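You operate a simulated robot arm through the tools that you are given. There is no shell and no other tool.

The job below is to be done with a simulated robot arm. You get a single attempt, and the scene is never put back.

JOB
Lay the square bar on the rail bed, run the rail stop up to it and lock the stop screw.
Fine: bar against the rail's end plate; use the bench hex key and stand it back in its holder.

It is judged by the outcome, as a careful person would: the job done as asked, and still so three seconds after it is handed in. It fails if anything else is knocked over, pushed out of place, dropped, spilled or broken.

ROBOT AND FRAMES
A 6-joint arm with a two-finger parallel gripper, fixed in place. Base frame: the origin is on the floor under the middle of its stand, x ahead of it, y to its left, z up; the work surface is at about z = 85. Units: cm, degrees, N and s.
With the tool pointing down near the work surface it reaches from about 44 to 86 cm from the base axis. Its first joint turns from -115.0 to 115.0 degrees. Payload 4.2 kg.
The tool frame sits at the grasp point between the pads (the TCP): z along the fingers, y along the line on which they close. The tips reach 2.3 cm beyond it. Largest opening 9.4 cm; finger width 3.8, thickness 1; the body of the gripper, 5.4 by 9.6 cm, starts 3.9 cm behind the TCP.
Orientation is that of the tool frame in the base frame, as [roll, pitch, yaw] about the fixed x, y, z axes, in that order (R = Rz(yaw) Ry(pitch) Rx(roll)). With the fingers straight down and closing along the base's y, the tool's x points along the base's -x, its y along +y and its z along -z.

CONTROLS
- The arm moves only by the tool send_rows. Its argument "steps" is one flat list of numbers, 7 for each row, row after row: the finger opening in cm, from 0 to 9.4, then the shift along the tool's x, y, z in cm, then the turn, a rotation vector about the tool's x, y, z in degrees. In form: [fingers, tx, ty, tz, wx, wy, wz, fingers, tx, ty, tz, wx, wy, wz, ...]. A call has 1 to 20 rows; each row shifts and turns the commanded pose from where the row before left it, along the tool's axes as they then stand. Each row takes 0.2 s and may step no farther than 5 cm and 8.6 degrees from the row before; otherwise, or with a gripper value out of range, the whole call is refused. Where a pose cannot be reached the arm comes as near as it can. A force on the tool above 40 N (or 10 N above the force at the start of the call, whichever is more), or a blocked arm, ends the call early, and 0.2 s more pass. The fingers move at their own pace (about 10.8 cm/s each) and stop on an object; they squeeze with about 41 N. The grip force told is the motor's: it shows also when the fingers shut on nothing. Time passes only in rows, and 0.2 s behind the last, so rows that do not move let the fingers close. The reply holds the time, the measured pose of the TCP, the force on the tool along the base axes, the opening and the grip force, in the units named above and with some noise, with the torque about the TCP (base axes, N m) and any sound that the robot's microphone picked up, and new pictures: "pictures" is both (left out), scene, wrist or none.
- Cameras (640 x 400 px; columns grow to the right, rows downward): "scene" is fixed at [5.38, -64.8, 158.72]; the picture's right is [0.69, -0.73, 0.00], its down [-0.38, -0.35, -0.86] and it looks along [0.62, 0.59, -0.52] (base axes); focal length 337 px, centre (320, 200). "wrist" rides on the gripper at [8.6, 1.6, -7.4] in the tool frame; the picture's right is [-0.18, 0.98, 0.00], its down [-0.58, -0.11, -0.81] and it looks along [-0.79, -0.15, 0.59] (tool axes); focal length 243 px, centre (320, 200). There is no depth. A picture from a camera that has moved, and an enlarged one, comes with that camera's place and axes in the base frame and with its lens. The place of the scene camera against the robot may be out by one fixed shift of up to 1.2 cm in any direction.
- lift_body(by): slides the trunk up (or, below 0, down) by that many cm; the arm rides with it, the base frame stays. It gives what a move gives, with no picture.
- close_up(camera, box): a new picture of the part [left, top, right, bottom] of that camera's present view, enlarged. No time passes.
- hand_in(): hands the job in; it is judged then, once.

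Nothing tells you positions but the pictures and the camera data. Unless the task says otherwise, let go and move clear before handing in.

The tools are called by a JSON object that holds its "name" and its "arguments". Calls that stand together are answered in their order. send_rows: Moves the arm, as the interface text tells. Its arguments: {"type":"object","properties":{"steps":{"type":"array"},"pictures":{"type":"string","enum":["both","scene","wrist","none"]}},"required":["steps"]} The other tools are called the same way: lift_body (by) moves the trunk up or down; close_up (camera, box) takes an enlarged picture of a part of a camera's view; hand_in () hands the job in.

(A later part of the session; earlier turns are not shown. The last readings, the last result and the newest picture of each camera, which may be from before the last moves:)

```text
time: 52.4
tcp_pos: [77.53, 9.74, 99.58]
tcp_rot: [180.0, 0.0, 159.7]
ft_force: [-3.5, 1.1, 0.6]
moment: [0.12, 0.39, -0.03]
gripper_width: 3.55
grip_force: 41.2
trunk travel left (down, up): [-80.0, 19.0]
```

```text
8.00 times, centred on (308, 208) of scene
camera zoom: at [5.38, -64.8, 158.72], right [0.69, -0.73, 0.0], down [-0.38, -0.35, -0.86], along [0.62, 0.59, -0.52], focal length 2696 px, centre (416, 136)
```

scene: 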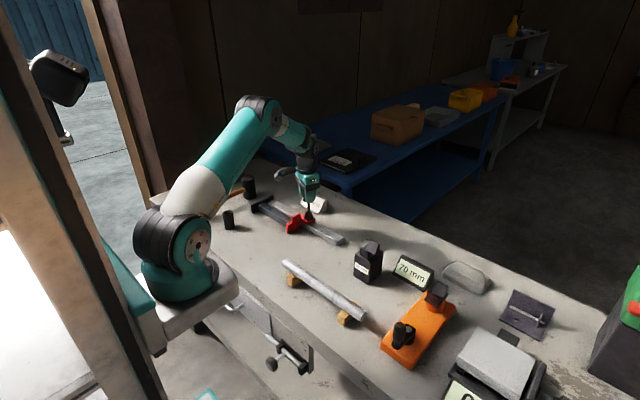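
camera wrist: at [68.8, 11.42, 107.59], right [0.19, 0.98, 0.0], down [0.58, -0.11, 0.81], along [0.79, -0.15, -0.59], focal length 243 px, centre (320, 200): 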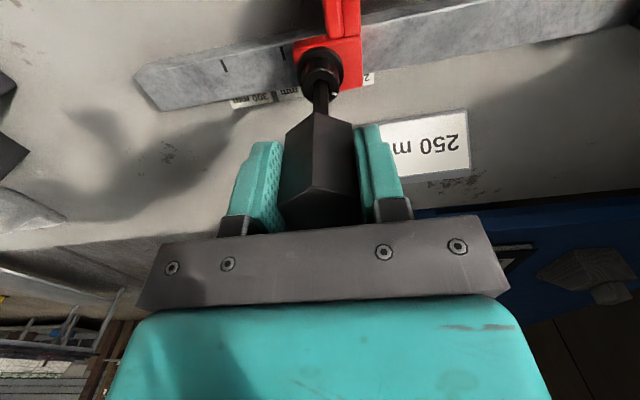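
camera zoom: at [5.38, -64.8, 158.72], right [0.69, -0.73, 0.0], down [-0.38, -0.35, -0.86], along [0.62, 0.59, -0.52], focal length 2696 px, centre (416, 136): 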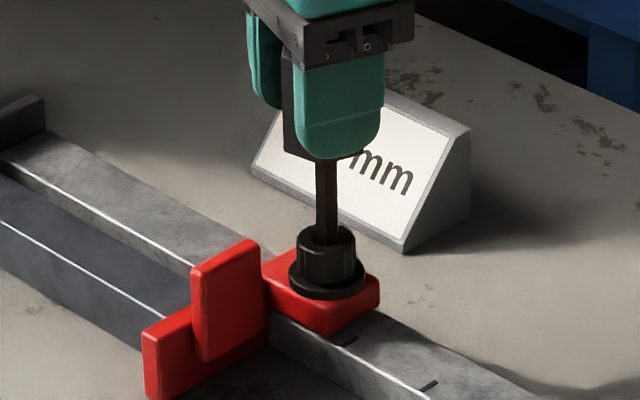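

{"name": "send_rows", "arguments": {"steps": [0, 0, 0, 0, 0, 0, 6, 0, 0, 0, 0, 0, 0, 6, 0, 0, 0, 0, 0, 0, 6, 0, 0, 0, 0, 0, 0, 6, 0, 0, 0, 0, 0, 0, 6], "pictures": "none"}}

{"name": "close_up", "arguments": {"camera": "scene", "box": [290, 200, 322, 225]}}

{"name": "close_up", "arguments": {"camera": "wrist", "box": [270, 20, 390, 120]}}

```text
time: 53.6
tcp_pos: [77.58, 9.69, 99.57]
tcp_rot: [180.0, 0.0, 129.8]
ft_force: [0.0, -0.3, -1.3]
moment: [-0.03, 0.03, 0.04]
gripper_width: 3.55
grip_force: 40.7
trunk travel left (down, up): [-80.0, 19.0]
```

```text
16.00 times, centred on (306, 212) of scene
camera zoom: at [5.38, -64.8, 158.72], right [0.69, -0.73, 0.0], down [-0.38, -0.35, -0.86], along [0.62, 0.59, -0.52], focal length 5391 px, centre (544, 0)
```

zoom: 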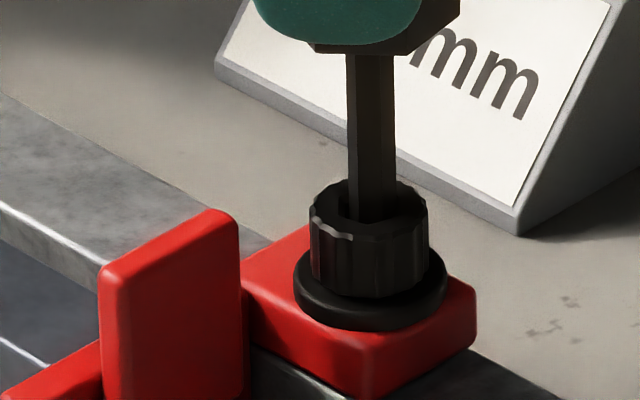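

```text
4.00 times, centred on (330, 70) of wrist
camera zoom: at [73.25, 17.41, 106.98], right [0.87, 0.49, 0.0], down [0.29, -0.52, 0.81], along [0.39, -0.7, -0.59], focal length 970 px, centre (280, 720)
```

zoom: 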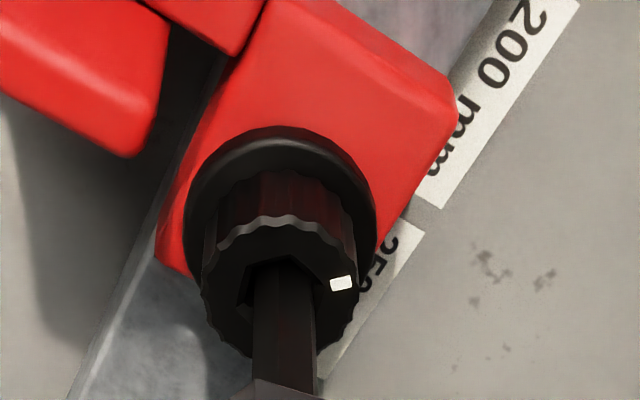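

The knob is turning with the key: the white mark has moved from about 60° to 33°. I'll keep turning clockwise.

{"name": "send_rows", "arguments": {"steps": [0, 0, 0, 0, 0, 0, 6, 0, 0, 0, 0, 0, 0, 6, 0, 0, 0, 0, 0, 0, 6, 0, 0, 0, 0, 0, 0, 6, 0, 0, 0, 0, 0, 0, 6, 0, 0, 0, 0, 0, 0, 6], "pictures": "none"}}

{"name": "close_up", "arguments": {"camera": "wrist", "box": [270, 20, 390, 120]}}

```text
time: 55.0
tcp_pos: [77.65, 9.6, 99.57]
tcp_rot: [180.0, 0.0, 93.7]
ft_force: [4.2, 1.9, -0.6]
moment: [0.16, -0.38, 0.03]
gripper_width: 3.55
grip_force: 40.9
trunk travel left (down, up): [-80.0, 19.0]
```

```text
4.00 times, centred on (330, 70) of wrist
camera zoom: at [78.56, 18.4, 106.95], right [0.99, -0.12, 0.0], down [-0.07, -0.59, 0.81], along [-0.1, -0.8, -0.59], focal length 970 px, centre (280, 720)
```

zoom: 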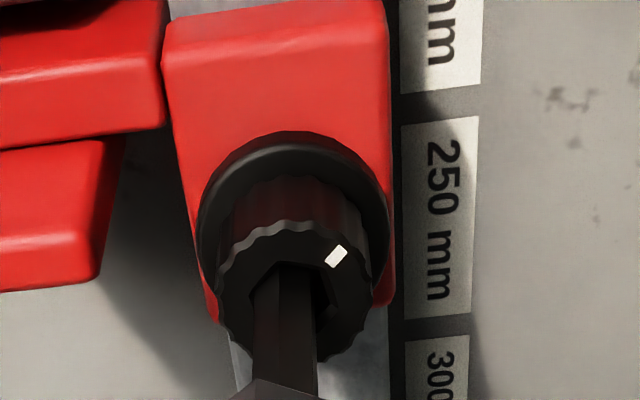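

The mark hasn't moved over the last part of the turn, so the bit may be slipping in the socket. I'll inspect the engagement closely.

{"name": "close_up", "arguments": {"camera": "wrist", "box": [318, 62, 366, 112]}}

{"name": "close_up", "arguments": {"camera": "scene", "box": [296, 204, 320, 224]}}

{"name": "close_up", "arguments": {"camera": "wrist", "box": [240, 60, 420, 240]}}

```text
8.00 times, centred on (342, 87) of wrist
camera zoom: at [78.56, 18.4, 106.95], right [0.99, -0.12, 0.0], down [-0.07, -0.59, 0.81], along [-0.1, -0.8, -0.59], focal length 1941 px, centre (144, 1104)
```

zoom: 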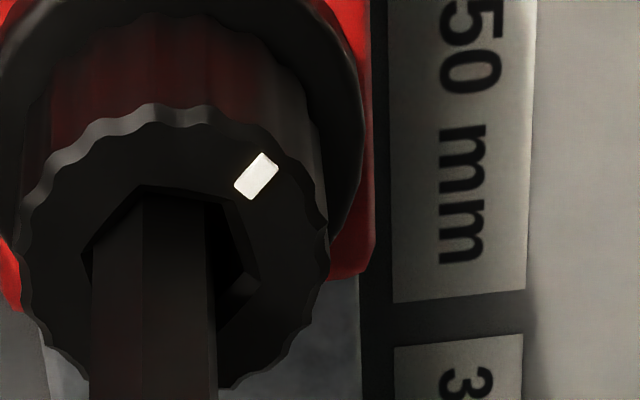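

```text
16.00 times, centred on (308, 214) of scene
camera zoom: at [5.38, -64.8, 158.72], right [0.69, -0.73, 0.0], down [-0.38, -0.35, -0.86], along [0.62, 0.59, -0.52], focal length 5391 px, centre (512, -24)
```

zoom: 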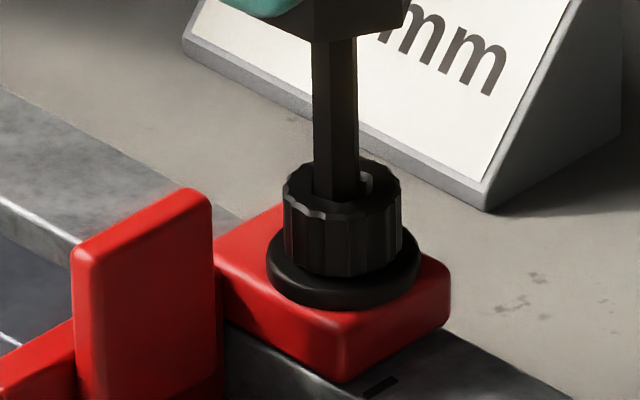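

```text
2.22 times, centred on (330, 150) of wrist
camera zoom: at [78.56, 18.4, 106.95], right [0.99, -0.12, 0.0], down [-0.07, -0.59, 0.81], along [-0.1, -0.8, -0.59], focal length 539 px, centre (298, 311)
```

zoom: 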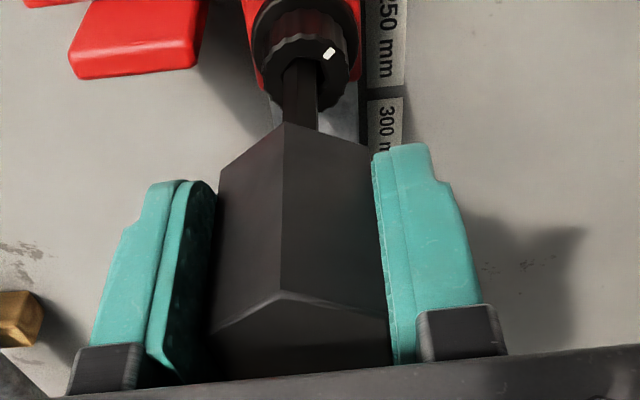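

{"name": "send_rows", "arguments": {"steps": [0, 0, 0, 0, 0, 0, 6, 0, 0, 0, 0, 0, 0, 6, 0, 0, 0, 0, 0, 0, 0], "pictures": "none"}}

{"name": "close_up", "arguments": {"camera": "wrist", "box": [302, 56, 382, 116]}}

{"name": "close_up", "arguments": {"camera": "scene", "box": [296, 204, 320, 224]}}

```text
time: 55.8
tcp_pos: [77.66, 9.56, 99.55]
tcp_rot: [179.9, 0.0, 81.7]
ft_force: [7.7, -2.1, -0.6]
moment: [-0.17, -0.75, 0.05]
gripper_width: 3.58
grip_force: 41.0
trunk travel left (down, up): [-80.0, 19.0]
```

```text
6.67 times, centred on (342, 86) of wrist
camera zoom: at [80.41, 18.0, 106.99], right [0.95, -0.32, 0.0], down [-0.19, -0.56, 0.81], along [-0.26, -0.76, -0.59], focal length 1618 px, centre (173, 960)
```

zoom: 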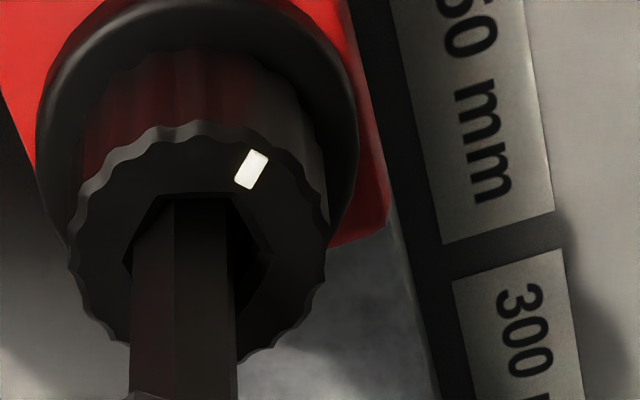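

```text
16.00 times, centred on (308, 214) of scene
camera zoom: at [5.38, -64.8, 158.72], right [0.69, -0.73, 0.0], down [-0.38, -0.35, -0.86], along [0.62, 0.59, -0.52], focal length 5391 px, centre (512, -24)
```

zoom: 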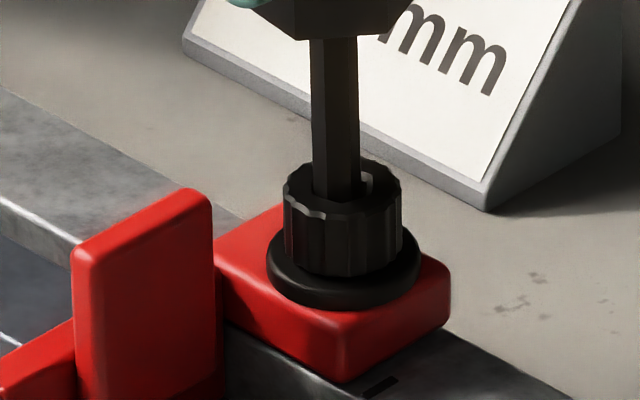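

{"name": "send_rows", "arguments": {"steps": [0, 0, 0, 0, 0, 0, 4, 0, 0, 0, 0, 0, 0, 0], "pictures": "none"}}

{"name": "close_up", "arguments": {"camera": "wrist", "box": [302, 56, 382, 116]}}

```text
time: 56.4
tcp_pos: [77.7, 9.62, 99.44]
tcp_rot: [179.9, 0.1, 77.7]
ft_force: [10.7, -1.4, 2.0]
moment: [-0.13, -0.89, 0.06]
gripper_width: 3.57
grip_force: 40.8
trunk travel left (down, up): [-80.0, 19.0]
```

```text
6.67 times, centred on (342, 86) of wrist
camera zoom: at [80.99, 17.83, 106.99], right [0.92, -0.39, 0.0], down [-0.23, -0.55, 0.81], along [-0.31, -0.74, -0.59], focal length 1618 px, centre (173, 960)
```

zoom: 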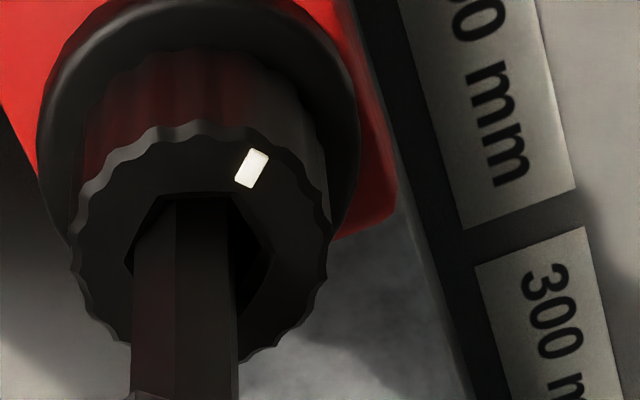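

The screw follows the key again past about 14° of backlash, but there's a side load (Fx≈11 N) because the bit sits off-centre. I'll re-centre by moving +x and continue in small steps.

{"name": "send_rows", "arguments": {"steps": [0, 0.03, 0.13, 0, 0, 0, 0, 0, 0, 0, 0, 0, 0, 0], "pictures": "none"}}

```text
time: 57.0
tcp_pos: [77.76, 9.75, 99.48]
tcp_rot: [-179.9, 0.0, 77.8]
ft_force: [4.6, -0.6, -0.2]
moment: [-0.11, -0.36, 0.04]
gripper_width: 3.58
grip_force: 40.9
trunk travel left (down, up): [-80.0, 19.0]
```

{"name": "send_rows", "arguments": {"steps": [0, 0.02, 0.09, 0, 0, 0, 0, 0, 0, 0, 0, 0, 0, 4, 0, 0, 0, 0, 0, 0, 4, 0, 0, 0, 0, 0, 0, 0], "pictures": "none"}}

{"name": "close_up", "arguments": {"camera": "wrist", "box": [302, 56, 382, 116]}}

```text
time: 58.0
tcp_pos: [77.79, 9.75, 99.6]
tcp_rot: [180.0, 0.0, 69.9]
ft_force: [0.0, 0.0, -1.0]
moment: [0.05, -0.02, 0.02]
gripper_width: 3.57
grip_force: 41.4
trunk travel left (down, up): [-80.0, 19.0]
```

```text
6.67 times, centred on (342, 86) of wrist
camera zoom: at [82.21, 17.26, 106.93], right [0.86, -0.51, 0.0], down [-0.3, -0.51, 0.81], along [-0.41, -0.69, -0.59], focal length 1618 px, centre (173, 960)
```

zoom: 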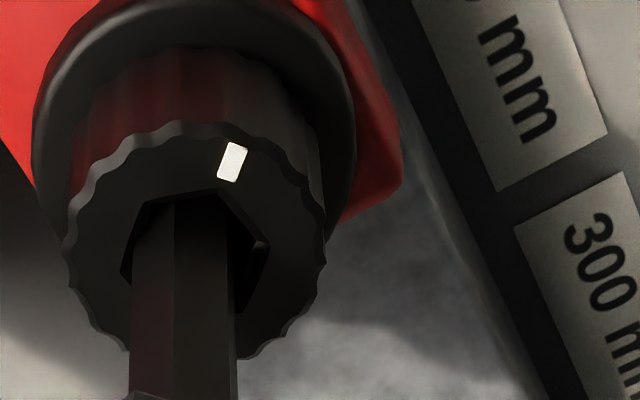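

{"name": "send_rows", "arguments": {"steps": [0, 0, 0, 0, 0, 0, 4, 0, 0, 0, 0, 0, 0, 0], "pictures": "none"}}

{"name": "close_up", "arguments": {"camera": "wrist", "box": [302, 56, 382, 116]}}

```text
time: 58.6
tcp_pos: [77.79, 9.58, 99.47]
tcp_rot: [180.0, 0.0, 65.8]
ft_force: [-0.5, -0.5, -0.8]
moment: [0.0, 0.0, 0.01]
gripper_width: 3.57
grip_force: 41.7
trunk travel left (down, up): [-80.0, 19.0]
```

```text
6.67 times, centred on (342, 86) of wrist
camera zoom: at [82.75, 16.94, 106.92], right [0.82, -0.57, 0.0], down [-0.34, -0.49, 0.81], along [-0.46, -0.66, -0.59], focal length 1618 px, centre (173, 960)
```

zoom: 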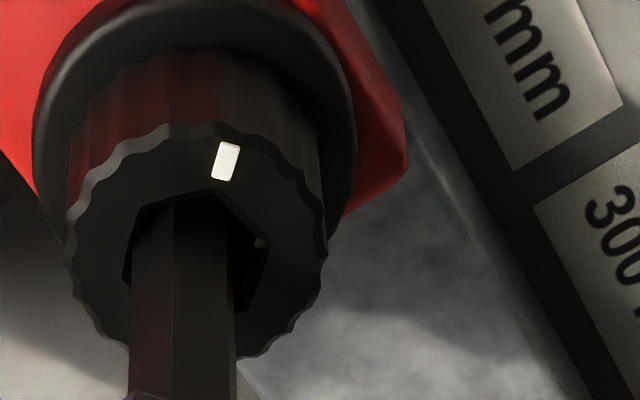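

The bit is spinning freely in the socket, so it isn't engaging. I'll lift the key out, turn back to about yaw 154° to match the screw's present angle, and inspect the socket and bit sizes.

{"name": "send_rows", "arguments": {"steps": [0, 0, 0, -0.5, 0, 0, 0, 0, 0, 0, -1, 0, 0, 0, 0, 0, 0, -1.5, 0, 0, 0, 0, 0, 0, 0, 0, 0, -8.2, 0, 0, 0, 0, 0, 0, -8.2, 0, 0, 0, 0, 0, 0, -8.2, 0, 0, 0, 0, 0, 0, -8.2, 0, 0, 0, 0, 0, 0, -8.2, 0, 0, 0, 0, 0, 0, -8.2, 0, 0, 0, 0, 0, 0, -8.2, 0, 0, 0, 0, 0, 0, -8.2, 0, 0, 0, 0, 0, 0, -8.2, 0, 0, 0, 0, 0, 0, -8.2, 0, 0, 0, 0, 0, 0, -6.7, 0, 0, 0, 0, 0, 0, 0], "pictures": "both"}}

{"name": "close_up", "arguments": {"camera": "wrist", "box": [290, 30, 370, 90]}}

{"name": "close_up", "arguments": {"camera": "scene", "box": [296, 198, 320, 218]}}

```text
time: 61.8
tcp_pos: [77.86, 9.64, 102.47]
tcp_rot: [-180.0, 0.0, 154.7]
ft_force: [0.2, -0.1, -0.8]
moment: [-0.03, 0.02, 0.01]
gripper_width: 3.55
grip_force: 41.3
trunk travel left (down, up): [-80.0, 19.0]
camera wrist: at [70.59, 14.94, 109.97], right [0.59, 0.81, 0.0], down [0.48, -0.35, 0.81], along [0.65, -0.47, -0.59], focal length 243 px, centre (320, 200)
```

scene: 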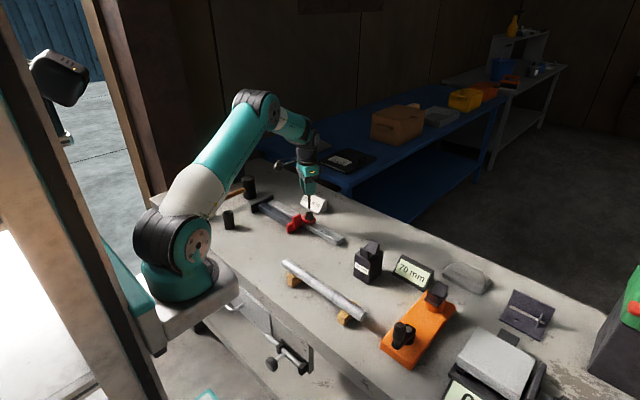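
wrist: 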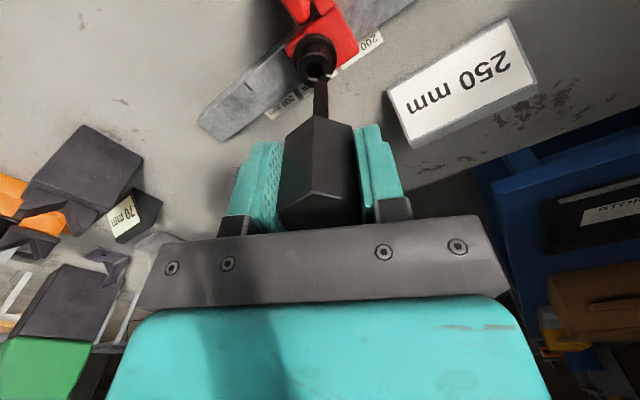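

```text
6.67 times, centred on (330, 60) of wrist
camera zoom: at [70.59, 14.94, 109.97], right [0.59, 0.81, 0.0], down [0.48, -0.35, 0.81], along [0.65, -0.47, -0.59], focal length 1618 px, centre (253, 1133)
```

zoom: 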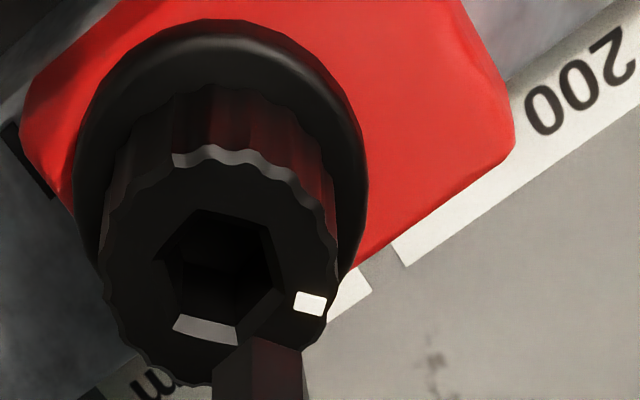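

```text
16.00 times, centred on (308, 208) of scene
camera zoom: at [5.38, -64.8, 158.72], right [0.69, -0.73, 0.0], down [-0.38, -0.35, -0.86], along [0.62, 0.59, -0.52], focal length 5391 px, centre (512, 72)
```

zoom: 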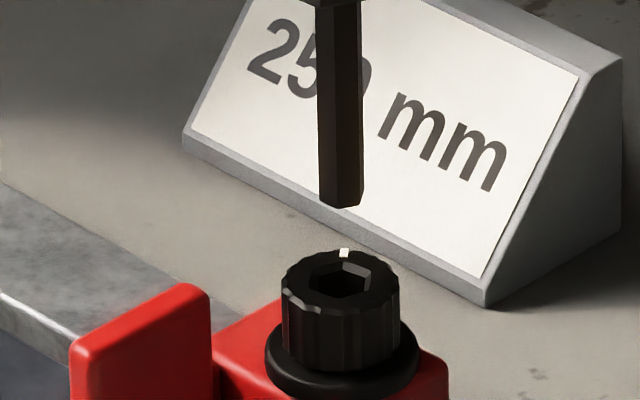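

{"name": "close_up", "arguments": {"camera": "wrist", "box": [302, 50, 334, 74]}}

{"name": "close_up", "arguments": {"camera": "scene", "box": [302, 203, 316, 215]}}

{"name": "close_up", "arguments": {"camera": "wrist", "box": [304, 66, 344, 116]}}

```text
16.00 times, centred on (318, 62) of wrist
camera zoom: at [70.59, 14.94, 109.97], right [0.59, 0.81, 0.0], down [0.48, -0.35, 0.81], along [0.65, -0.47, -0.59], focal length 3882 px, centre (352, 2408)
```

zoom: 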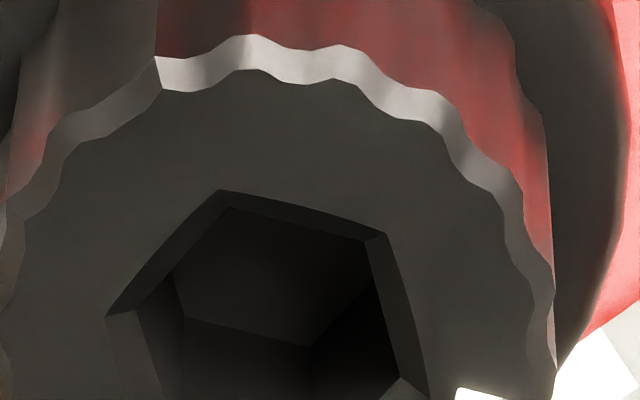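

```text
16.00 times, centred on (309, 209) of scene
camera zoom: at [5.38, -64.8, 158.72], right [0.69, -0.73, 0.0], down [-0.38, -0.35, -0.86], along [0.62, 0.59, -0.52], focal length 5391 px, centre (496, 56)
```

zoom: 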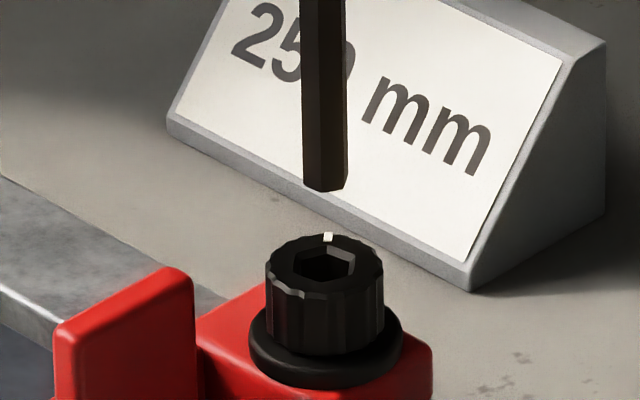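

```text
8.00 times, centred on (324, 91) of wrist
camera zoom: at [70.59, 14.94, 109.97], right [0.59, 0.81, 0.0], down [0.48, -0.35, 0.81], along [0.65, -0.47, -0.59], focal length 1941 px, centre (288, 1072)
```

zoom: 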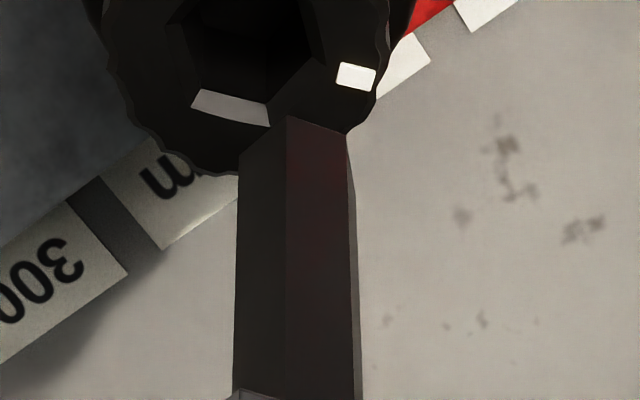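

Close views show the socket well about 1.1 cm across flats and the bit about 0.92 cm. Before trying again I'll check whether another key exists on the bench.

{"name": "close_up", "arguments": {"camera": "scene", "box": [200, 120, 290, 190]}}

{"name": "close_up", "arguments": {"camera": "scene", "box": [360, 255, 460, 365]}}

{"name": "close_up", "arguments": {"camera": "scene", "box": [440, 300, 640, 400]}}

{"name": "close_up", "arguments": {"camera": "scene", "box": [180, 290, 340, 400]}}

```text
5.71 times, centred on (245, 155) of scene
camera zoom: at [5.38, -64.8, 158.72], right [0.69, -0.73, 0.0], down [-0.38, -0.35, -0.86], along [0.62, 0.59, -0.52], focal length 1925 px, centre (749, 457)
```

zoom: 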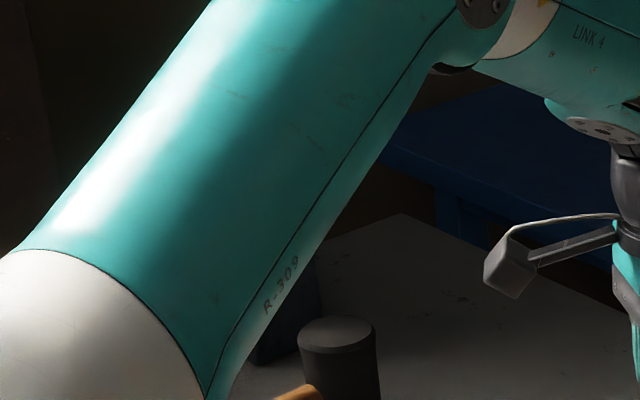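

```text
3.64 times, centred on (410, 310) of scene
camera zoom: at [5.38, -64.8, 158.72], right [0.69, -0.73, 0.0], down [-0.38, -0.35, -0.86], along [0.62, 0.59, -0.52], focal length 1225 px, centre (-7, -200)
```

zoom: 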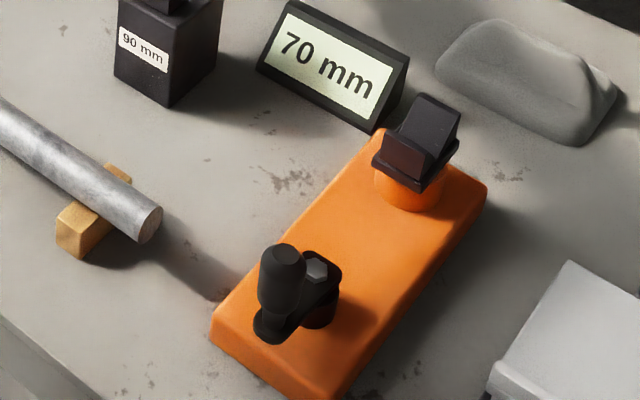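

```text
3.20 times, centred on (540, 350) of scene
camera zoom: at [5.38, -64.8, 158.72], right [0.69, -0.73, 0.0], down [-0.38, -0.35, -0.86], along [0.62, 0.59, -0.52], focal length 1078 px, centre (-384, -280)
```

zoom: 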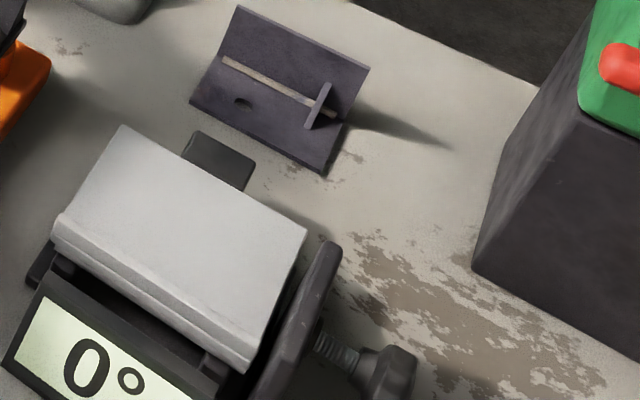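

```text
3.64 times, centred on (260, 345) of scene
camera zoom: at [5.38, -64.8, 158.72], right [0.69, -0.73, 0.0], down [-0.38, -0.35, -0.86], along [0.62, 0.59, -0.52], focal length 1225 px, centre (538, -327)
```

zoom: 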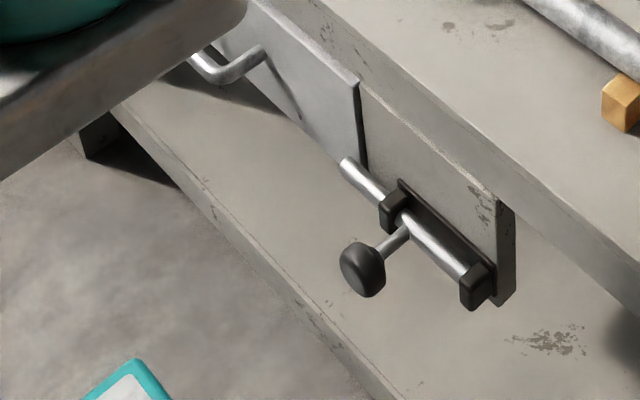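

No other key is in reach, so this is the right one. I also want to check that the stop hasn't crept away from the bar while the key was being turned.

{"name": "close_up", "arguments": {"camera": "scene", "box": [285, 200, 330, 230]}}

{"name": "close_up", "arguments": {"camera": "scene", "box": [240, 180, 340, 250]}}

{"name": "close_up", "arguments": {"camera": "scene", "box": [278, 210, 308, 235]}}

```text
13.33 times, centred on (308, 215) of scene
camera zoom: at [5.38, -64.8, 158.72], right [0.69, -0.73, 0.0], down [-0.38, -0.35, -0.86], along [0.62, 0.59, -0.52], focal length 4492 px, centre (487, 0)
```

zoom: 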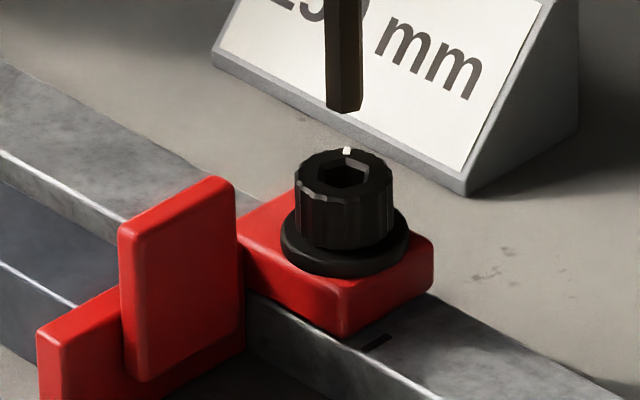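

```text
5.71 times, centred on (290, 215) of scene
camera zoom: at [5.38, -64.8, 158.72], right [0.69, -0.73, 0.0], down [-0.38, -0.35, -0.86], along [0.62, 0.59, -0.52], focal length 1925 px, centre (491, 114)
```

zoom: 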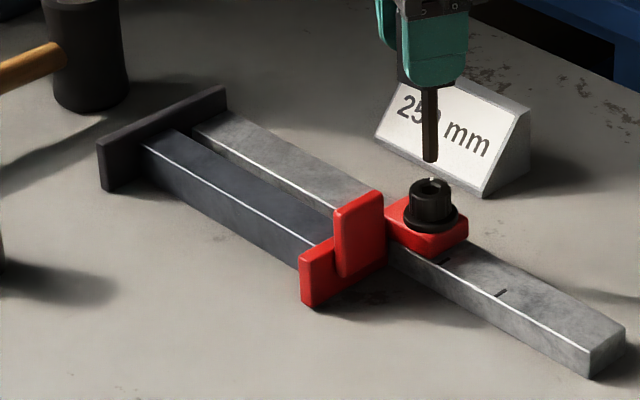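

```text
16.00 times, centred on (293, 222) of scene
camera zoom: at [5.38, -64.8, 158.72], right [0.69, -0.73, 0.0], down [-0.38, -0.35, -0.86], along [0.62, 0.59, -0.52], focal length 5391 px, centre (752, -160)
```

zoom: 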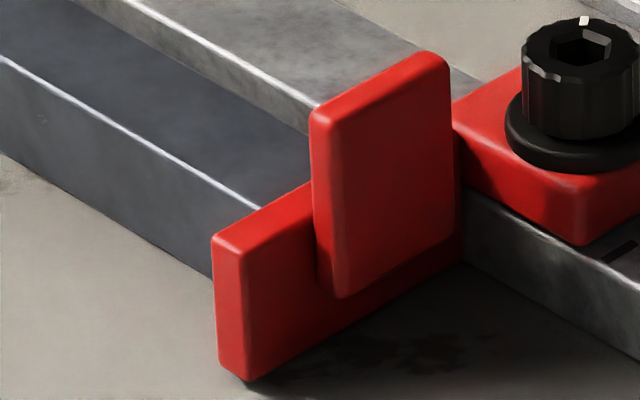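

Two findings: the stop crept about 0.4 cm back from the bar while I turned, and the key fits loosely, so it needs a controlled side preload to drive the screw. I'll centre the bit over the socket again and insert it. Then I'll use it to push the stop back against the bar and turn with a steady +y preload.

{"name": "send_rows", "arguments": {"steps": [0, 0.16, -0.4, 0, 0, 0, 0, 0, 0, 0, 0.8, 0, 0, 0, 0, 0, 0, 0, 0, 0, 0], "pictures": "none"}}

{"name": "close_up", "arguments": {"camera": "wrist", "box": [300, 46, 340, 76]}}

{"name": "close_up", "arguments": {"camera": "scene", "box": [296, 200, 322, 222]}}

```text
time: 62.6
tcp_pos: [77.45, 9.36, 101.62]
tcp_rot: [180.0, 0.0, 154.5]
ft_force: [0.5, -0.9, -0.6]
moment: [0.02, 0.04, -0.02]
gripper_width: 3.58
grip_force: 41.4
trunk travel left (down, up): [-80.0, 19.0]
```

```text
13.33 times, centred on (320, 61) of wrist
camera zoom: at [70.32, 14.64, 109.09], right [0.59, 0.81, 0.0], down [0.48, -0.35, 0.81], along [0.65, -0.47, -0.59], focal length 3235 px, centre (320, 2053)
```

zoom: 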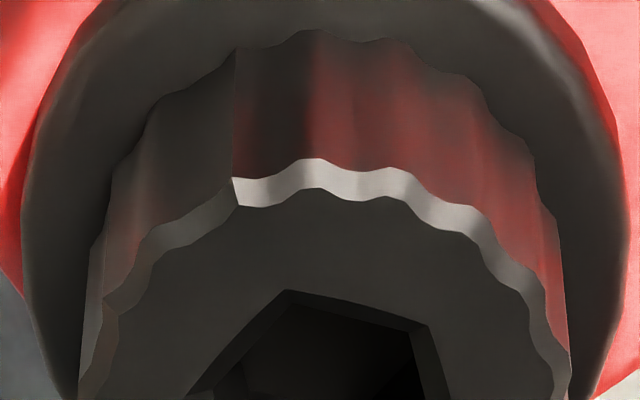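

```text
16.00 times, centred on (309, 211) of scene
camera zoom: at [5.38, -64.8, 158.72], right [0.69, -0.73, 0.0], down [-0.38, -0.35, -0.86], along [0.62, 0.59, -0.52], focal length 5391 px, centre (496, 24)
```

zoom: 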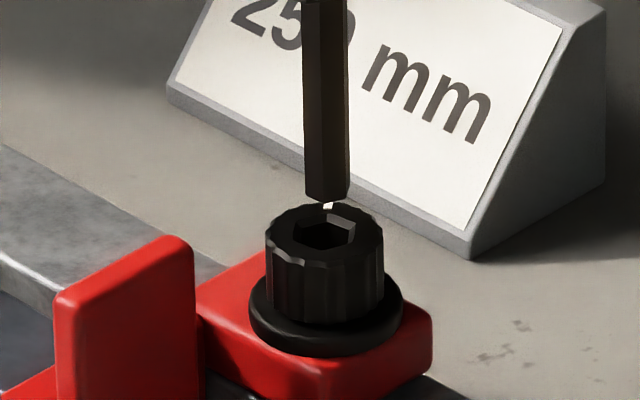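

{"name": "close_up", "arguments": {"camera": "wrist", "box": [300, 62, 340, 92]}}

```text
13.33 times, centred on (320, 77) of wrist
camera zoom: at [70.32, 14.64, 109.09], right [0.59, 0.81, 0.0], down [0.48, -0.35, 0.81], along [0.65, -0.47, -0.59], focal length 3235 px, centre (320, 1840)
```

zoom: 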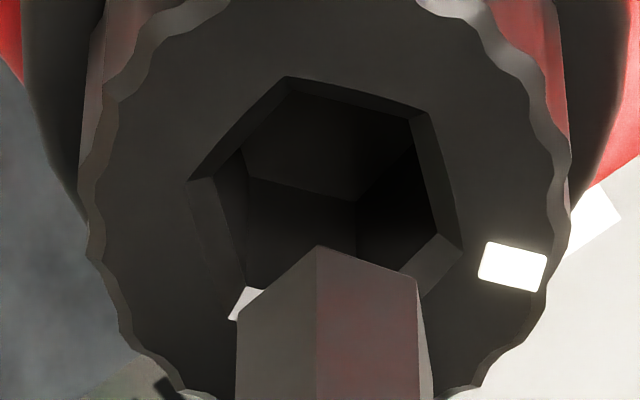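

Looking back at the readings, the screw only turned when the bit was also pressing on the socket floor. The bit is now centred over the socket, so I'll insert it and keep light downward pressure while turning.

{"name": "send_rows", "arguments": {"steps": [0, 0, 0, 0.4, 0, 0, 0, 0, 0, 0, 0.4, 0, 0, 0, 0, 0, 0, 0.4, 0, 0, 0, 0, 0, 0, 0.3, 0, 0, 0, 0, 0, 0, 0.2, 0, 0, 0, 0, 0, 0, 0.2, 0, 0, 0, 0, 0, 0, 0.15, 0, 0, 0, 0, 0, 0, 0, 0, 0, 0], "pictures": "none"}}

```text
time: 64.4
tcp_pos: [77.45, 9.48, 99.75]
tcp_rot: [180.0, 0.1, 154.5]
ft_force: [0.5, 0.3, -0.9]
moment: [0.0, 0.02, 0.04]
gripper_width: 3.55
grip_force: 40.8
trunk travel left (down, up): [-80.0, 19.0]
```

Inserted with no side load. Now I'll push the stop gently in +y with the bit until it meets the bar again.

{"name": "send_rows", "arguments": {"steps": [0, 0.043, 0.09, 0.05, 0, 0, 0, 0, 0.043, 0.09, 0.05, 0, 0, 0, 0, 0.043, 0.09, 0, 0, 0, 0, 0, 0.043, 0.09, 0, 0, 0, 0, 0, 0, 0, 0, 0, 0, 0], "pictures": "none"}}

```text
time: 65.6
tcp_pos: [77.48, 9.89, 99.49]
tcp_rot: [180.0, 0.0, 154.6]
ft_force: [-2.6, -1.8, -0.3]
moment: [-0.11, 0.21, -0.01]
gripper_width: 3.54
grip_force: 40.4
trunk travel left (down, up): [-80.0, 19.0]
```

{"name": "send_rows", "arguments": {"steps": [0, 0.043, 0.09, 0, 0, 0, 0, 0, 0.03, 0.06, 0, 0, 0, 0, 0, 0, 0, 0, 0, 0, 0], "pictures": "none"}}

```text
time: 66.4
tcp_pos: [77.39, 9.99, 99.56]
tcp_rot: [-180.0, -0.1, 154.5]
ft_force: [-1.8, -0.5, -2.3]
moment: [-0.14, 0.17, -0.06]
gripper_width: 3.55
grip_force: 40.9
trunk travel left (down, up): [-80.0, 19.0]
```

{"name": "send_rows", "arguments": {"steps": [0, 0.034, 0.072, 0, 0, 0, 0, 0, 0.034, 0.072, 0, 0, 0, 0, 0, 0, 0, 0, 0, 0, 0], "pictures": "none"}}

{"name": "close_up", "arguments": {"camera": "scene", "box": [285, 200, 330, 230]}}

```text
time: 67.2
tcp_pos: [77.47, 10.14, 99.6]
tcp_rot: [-179.8, 0.0, 154.5]
ft_force: [-5.5, -6.8, 1.3]
moment: [-0.62, 0.51, -0.05]
gripper_width: 3.57
grip_force: 41.0
trunk travel left (down, up): [-80.0, 19.0]
```

```text
13.33 times, centred on (308, 215) of scene
camera zoom: at [5.38, -64.8, 158.72], right [0.69, -0.73, 0.0], down [-0.38, -0.35, -0.86], along [0.62, 0.59, -0.52], focal length 4492 px, centre (487, 0)
```

zoom: 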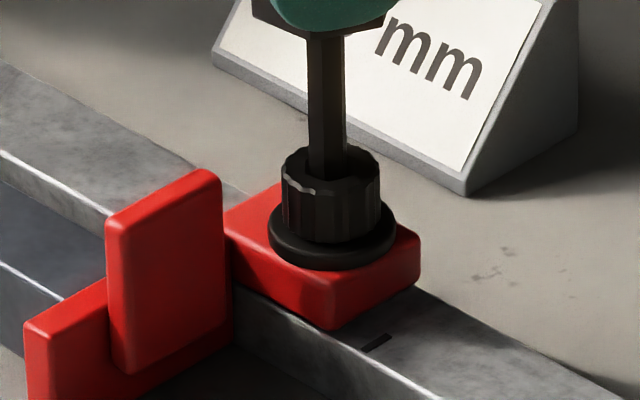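

The stop is back at its original position against the bar (Fy≈-7 N). I'll relieve the x load a little and press down onto the socket floor.

{"name": "send_rows", "arguments": {"steps": [0, 0.045, -0.021, 0.1, 0, 0, 0, 0, 0, 0, 0.1, 0, 0, 0, 0, 0, 0, 0, 0, 0, 0], "pictures": "none"}}

```text
time: 68.0
tcp_pos: [77.42, 10.02, 99.49]
tcp_rot: [179.9, 0.0, 154.6]
ft_force: [-4.9, -6.6, 3.7]
moment: [-0.59, 0.38, -0.06]
gripper_width: 3.58
grip_force: 41.1
trunk travel left (down, up): [-80.0, 19.0]
```

{"name": "send_rows", "arguments": {"steps": [0, 0.03, -0.015, 0.08, 0, 0, 0, 0, 0, 0, 0.06, 0, 0, 0, 0, 0, 0, 0, 0, 0, 0], "pictures": "none"}}

```text
time: 68.8
tcp_pos: [77.4, 10.17, 99.41]
tcp_rot: [179.9, 0.1, 154.4]
ft_force: [-2.2, -6.2, 10.5]
moment: [-0.55, 0.17, -0.02]
gripper_width: 3.57
grip_force: 40.8
trunk travel left (down, up): [-80.0, 19.0]
```

There's now about 11 N downward and 6 N in +y. Turning clockwise 20° while watching torque and the mark.

{"name": "send_rows", "arguments": {"steps": [0, 0, 0, 0, 0, 0, 5, 0, 0, 0, 0, 0, 0, 5, 0, 0, 0, 0, 0, 0, 5, 0, 0, 0, 0, 0, 0, 5], "pictures": "none"}}

{"name": "close_up", "arguments": {"camera": "wrist", "box": [290, 46, 370, 106]}}

```text
time: 69.8
tcp_pos: [77.42, 10.26, 99.37]
tcp_rot: [179.8, 0.1, 134.4]
ft_force: [12.0, -0.3, 9.8]
moment: [-0.15, -0.82, 0.08]
gripper_width: 3.57
grip_force: 41.0
trunk travel left (down, up): [-80.0, 19.0]
```

```text
6.67 times, centred on (330, 76) of wrist
camera zoom: at [72.49, 17.57, 106.78], right [0.83, 0.56, 0.0], down [0.33, -0.49, 0.81], along [0.45, -0.67, -0.59], focal length 1618 px, centre (253, 1027)
```

zoom: 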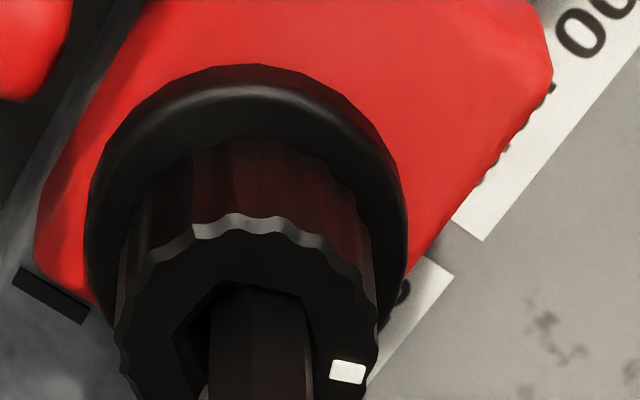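

The mark moved about 15° for 20° of tool turn, so pressing down works. I'll trim out the side load, keep the +y preload and continue.

{"name": "send_rows", "arguments": {"steps": [0, -0.027, 0.085, 0, 0, 0, 0, 0, 0, 0, 0, 0, 0, 0], "pictures": "none"}}

```text
time: 70.4
tcp_pos: [77.47, 10.26, 99.29]
tcp_rot: [179.9, 0.0, 134.4]
ft_force: [9.8, -2.3, 14.5]
moment: [-0.33, -0.7, 0.04]
gripper_width: 3.57
grip_force: 41.1
trunk travel left (down, up): [-80.0, 19.0]
```

{"name": "send_rows", "arguments": {"steps": [0, -0.03, 0.05, 0, 0, 0, 4, 0, 0, 0, 0, 0, 0, 4, 0, 0, 0, 0, 0, 0, 4, 0, 0, 0, 0, 0, 0, 4, 0, 0, 0, 0, 0, 0, 4], "pictures": "none"}}

{"name": "close_up", "arguments": {"camera": "wrist", "box": [290, 56, 370, 116]}}

```text
time: 71.6
tcp_pos: [77.63, 10.22, 99.26]
tcp_rot: [179.9, -0.1, 114.4]
ft_force: [16.4, 1.0, 15.6]
moment: [-0.06, -1.08, 0.11]
gripper_width: 3.58
grip_force: 40.8
trunk travel left (down, up): [-80.0, 19.0]
```

```text
6.67 times, centred on (330, 86) of wrist
camera zoom: at [75.41, 18.82, 106.78], right [0.97, 0.24, 0.0], down [0.14, -0.58, 0.81], along [0.2, -0.78, -0.59], focal length 1618 px, centre (253, 960)
```

zoom: 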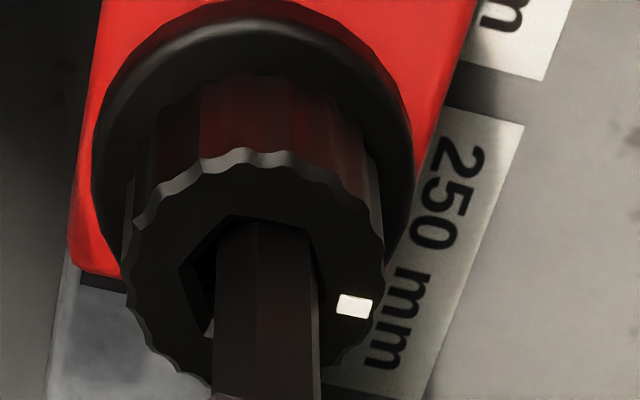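

The screw now follows the key one to one. I'll keep going with small corrections so the stop stays pushed toward the bar.

{"name": "send_rows", "arguments": {"steps": [0, 0.053, 0.079, 0, 0, 0, 4, 0, 0, 0, 0, 0, 0, 4, 0, 0, 0, 0, 0, 0, 4], "pictures": "none"}}

{"name": "close_up", "arguments": {"camera": "wrist", "box": [290, 56, 370, 116]}}

{"name": "close_up", "arguments": {"camera": "scene", "box": [285, 200, 330, 230]}}

```text
time: 72.4
tcp_pos: [77.77, 10.37, 99.33]
tcp_rot: [179.8, 0.0, 102.4]
ft_force: [21.6, -2.2, 15.9]
moment: [-0.26, -1.35, 0.12]
gripper_width: 3.57
grip_force: 40.6
trunk travel left (down, up): [-80.0, 19.0]
```

```text
6.67 times, centred on (330, 86) of wrist
camera zoom: at [77.3, 19.11, 106.78], right [1.0, 0.03, 0.0], down [0.02, -0.59, 0.81], along [0.03, -0.81, -0.59], focal length 1618 px, centre (253, 960)
```

zoom: 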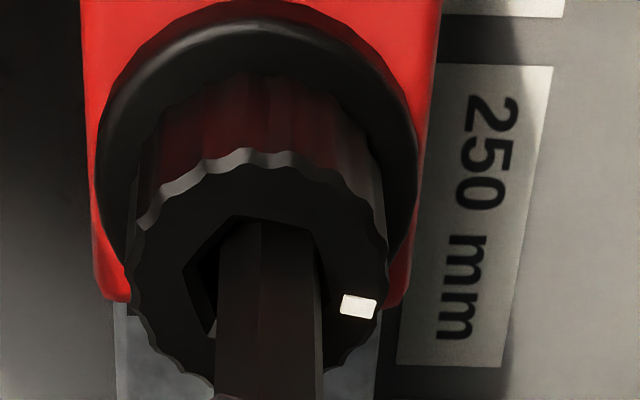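

```text
13.33 times, centred on (308, 215) of scene
camera zoom: at [5.38, -64.8, 158.72], right [0.69, -0.73, 0.0], down [-0.38, -0.35, -0.86], along [0.62, 0.59, -0.52], focal length 4492 px, centre (487, 0)
```

zoom: 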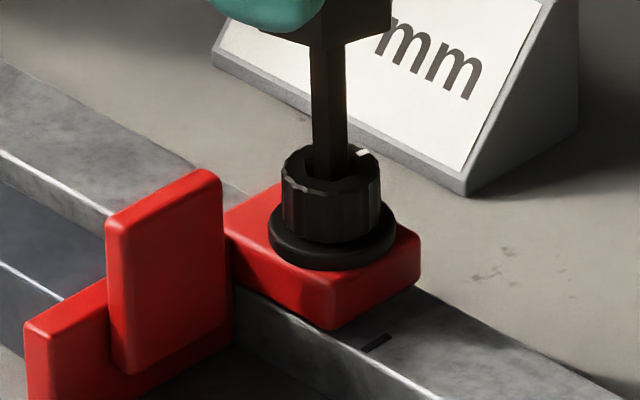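

{"name": "send_rows", "arguments": {"steps": [0, -0.017, 0.078, 0, 0, 0, 4, 0, 0, 0, 0, 0, 0, 4, 0, 0, 0, 0, 0, 0, 4], "pictures": "none"}}

{"name": "close_up", "arguments": {"camera": "wrist", "box": [290, 56, 370, 116]}}

```text
time: 73.2
tcp_pos: [77.92, 10.31, 99.24]
tcp_rot: [179.9, -0.1, 90.4]
ft_force: [20.5, -6.3, 20.0]
moment: [-0.64, -1.22, 0.1]
gripper_width: 3.57
grip_force: 41.4
trunk travel left (down, up): [-80.0, 19.0]
```

```text
6.67 times, centred on (330, 86) of wrist
camera zoom: at [79.25, 18.99, 106.78], right [0.98, -0.18, 0.0], down [-0.11, -0.58, 0.81], along [-0.14, -0.79, -0.59], focal length 1618 px, centre (253, 960)
```

zoom: 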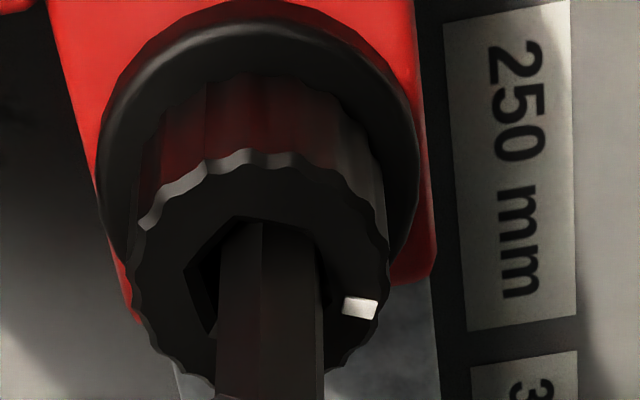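

{"name": "send_rows", "arguments": {"steps": [0, 0, 0.06, -0.03, 0, 0, 4, 0, 0, 0, 0, 0, 0, 4, 0, 0, 0, 0, 0, 0, 4, 0, 0, 0, 0, 0, 0, 4], "pictures": "none"}}

{"name": "close_up", "arguments": {"camera": "wrist", "box": [290, 56, 370, 116]}}

```text
time: 74.2
tcp_pos: [77.95, 10.27, 99.32]
tcp_rot: [179.8, -0.1, 74.3]
ft_force: [23.9, -10.6, 17.0]
moment: [-0.75, -1.37, 0.15]
gripper_width: 3.57
grip_force: 41.3
trunk travel left (down, up): [-80.0, 19.0]
```

```text
6.67 times, centred on (330, 86) of wrist
camera zoom: at [81.69, 18.2, 106.79], right [0.9, -0.44, 0.0], down [-0.26, -0.53, 0.8], along [-0.35, -0.72, -0.59], focal length 1618 px, centre (253, 960)
```

zoom: 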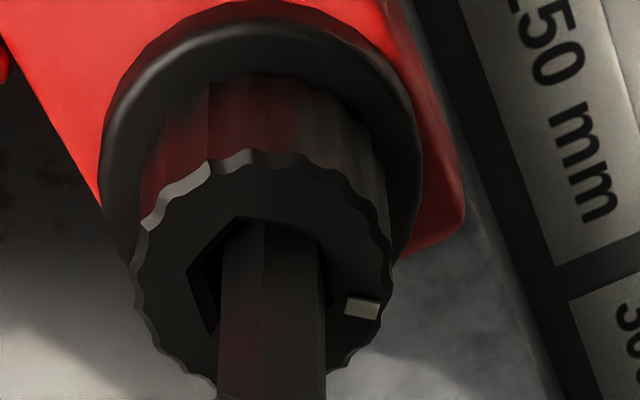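

{"name": "send_rows", "arguments": {"steps": [0, -0.007, 0.085, -0.02, 0, 0, 3, 0, 0, 0, 0, 0, 0, 4, 0, 0, 0, 0, 0, 0, 4, 0, 0, 0, 0, 0, 0, 4], "pictures": "none"}}

{"name": "close_up", "arguments": {"camera": "wrist", "box": [290, 56, 370, 116]}}

```text
time: 75.2
tcp_pos: [78.04, 10.26, 99.45]
tcp_rot: [179.8, -0.2, 59.3]
ft_force: [27.0, -11.3, 15.4]
moment: [-0.67, -1.65, 0.17]
gripper_width: 3.57
grip_force: 41.3
trunk travel left (down, up): [-80.0, 19.0]
```

```text
6.67 times, centred on (330, 86) of wrist
camera zoom: at [83.69, 16.87, 106.8], right [0.75, -0.66, 0.0], down [-0.39, -0.45, 0.8], along [-0.53, -0.61, -0.6], focal length 1618 px, centre (253, 960)
```

zoom: 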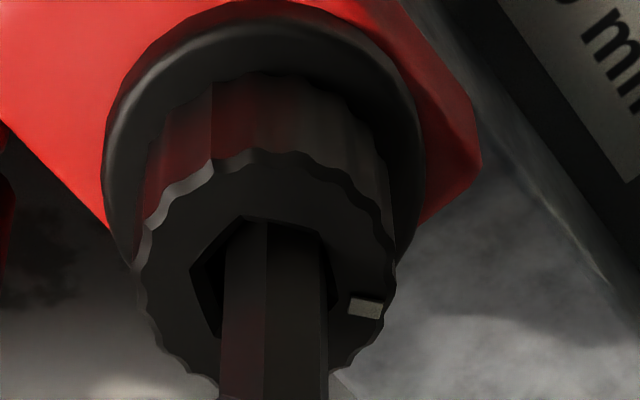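

{"name": "send_rows", "arguments": {"steps": [0, 0.012, 0.08, 0, 0, 0, 0, 0, 0.013, 0.08, 0, 0, 0, 0], "pictures": "scene"}}

{"name": "close_up", "arguments": {"camera": "scene", "box": [285, 195, 330, 225]}}

{"name": "close_up", "arguments": {"camera": "wrist", "box": [240, 50, 420, 240]}}

```text
time: 75.8
tcp_pos: [77.99, 10.19, 99.32]
tcp_rot: [179.9, -0.1, 59.6]
ft_force: [20.7, -10.2, 17.5]
moment: [-0.55, -1.14, 0.11]
gripper_width: 3.56
grip_force: 41.3
trunk travel left (down, up): [-80.0, 19.0]
```

scene: 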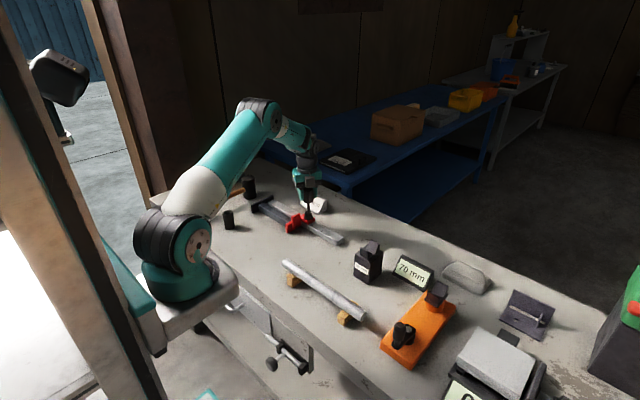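

```text
13.33 times, centred on (308, 210) of scene
camera zoom: at [5.38, -64.8, 158.72], right [0.69, -0.73, 0.0], down [-0.38, -0.35, -0.86], along [0.62, 0.59, -0.52], focal length 4492 px, centre (487, 67)
```

zoom: 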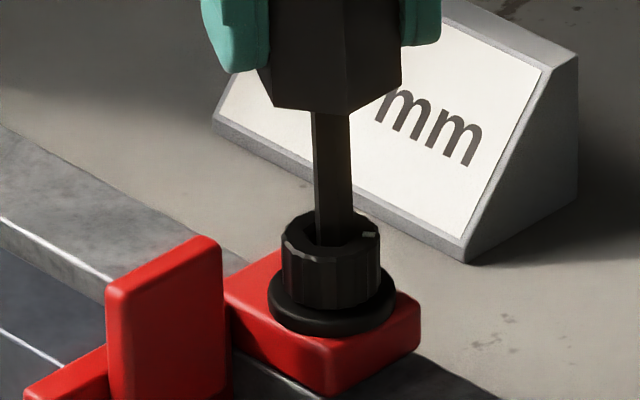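

```text
2.11 times, centred on (330, 145) of wrist
camera zoom: at [83.72, 16.89, 106.77], right [0.75, -0.66, 0.0], down [-0.39, -0.45, 0.8], along [-0.53, -0.61, -0.59], focal length 511 px, centre (299, 316)
```

zoom: 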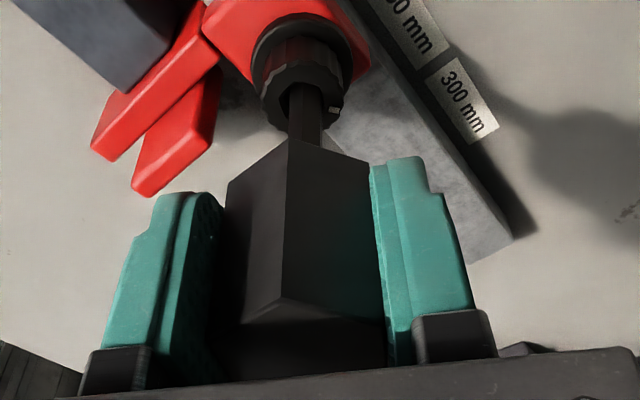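

The stop is still seated against the bar and the mark has swung to about -45°, roughly 100° clockwise in total. I'll continue turning with slight relief each row.

{"name": "send_rows", "arguments": {"steps": [0, 0.009, 0.03, 0, 0, 0, 4, 0, 0.009, 0.03, 0, 0, 0, 4, 0, 0.009, 0.03, 0, 0, 0, 4, 0, 0.009, 0.03, 0, 0, 0, 4], "pictures": "none"}}

{"name": "close_up", "arguments": {"camera": "wrist", "box": [290, 56, 370, 116]}}

```text
time: 76.8
tcp_pos: [78.21, 10.19, 99.33]
tcp_rot: [180.0, -0.1, 43.4]
ft_force: [21.6, -11.4, 13.6]
moment: [-0.57, -1.41, 0.17]
gripper_width: 3.57
grip_force: 41.2
trunk travel left (down, up): [-80.0, 19.0]
```

```text
6.67 times, centred on (330, 86) of wrist
camera zoom: at [85.47, 14.91, 106.76], right [0.54, -0.84, 0.0], down [-0.5, -0.32, 0.81], along [-0.68, -0.44, -0.59], focal length 1618 px, centre (253, 960)
```

zoom: 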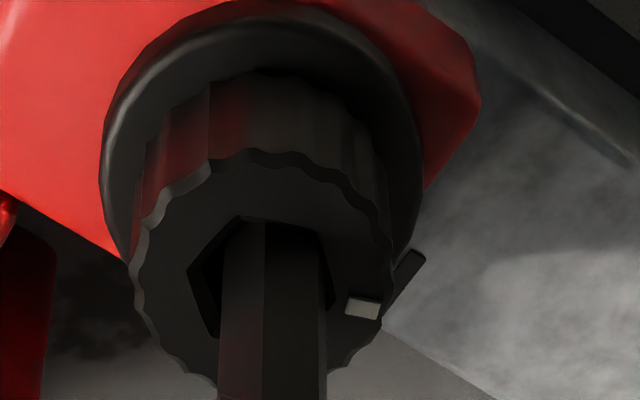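

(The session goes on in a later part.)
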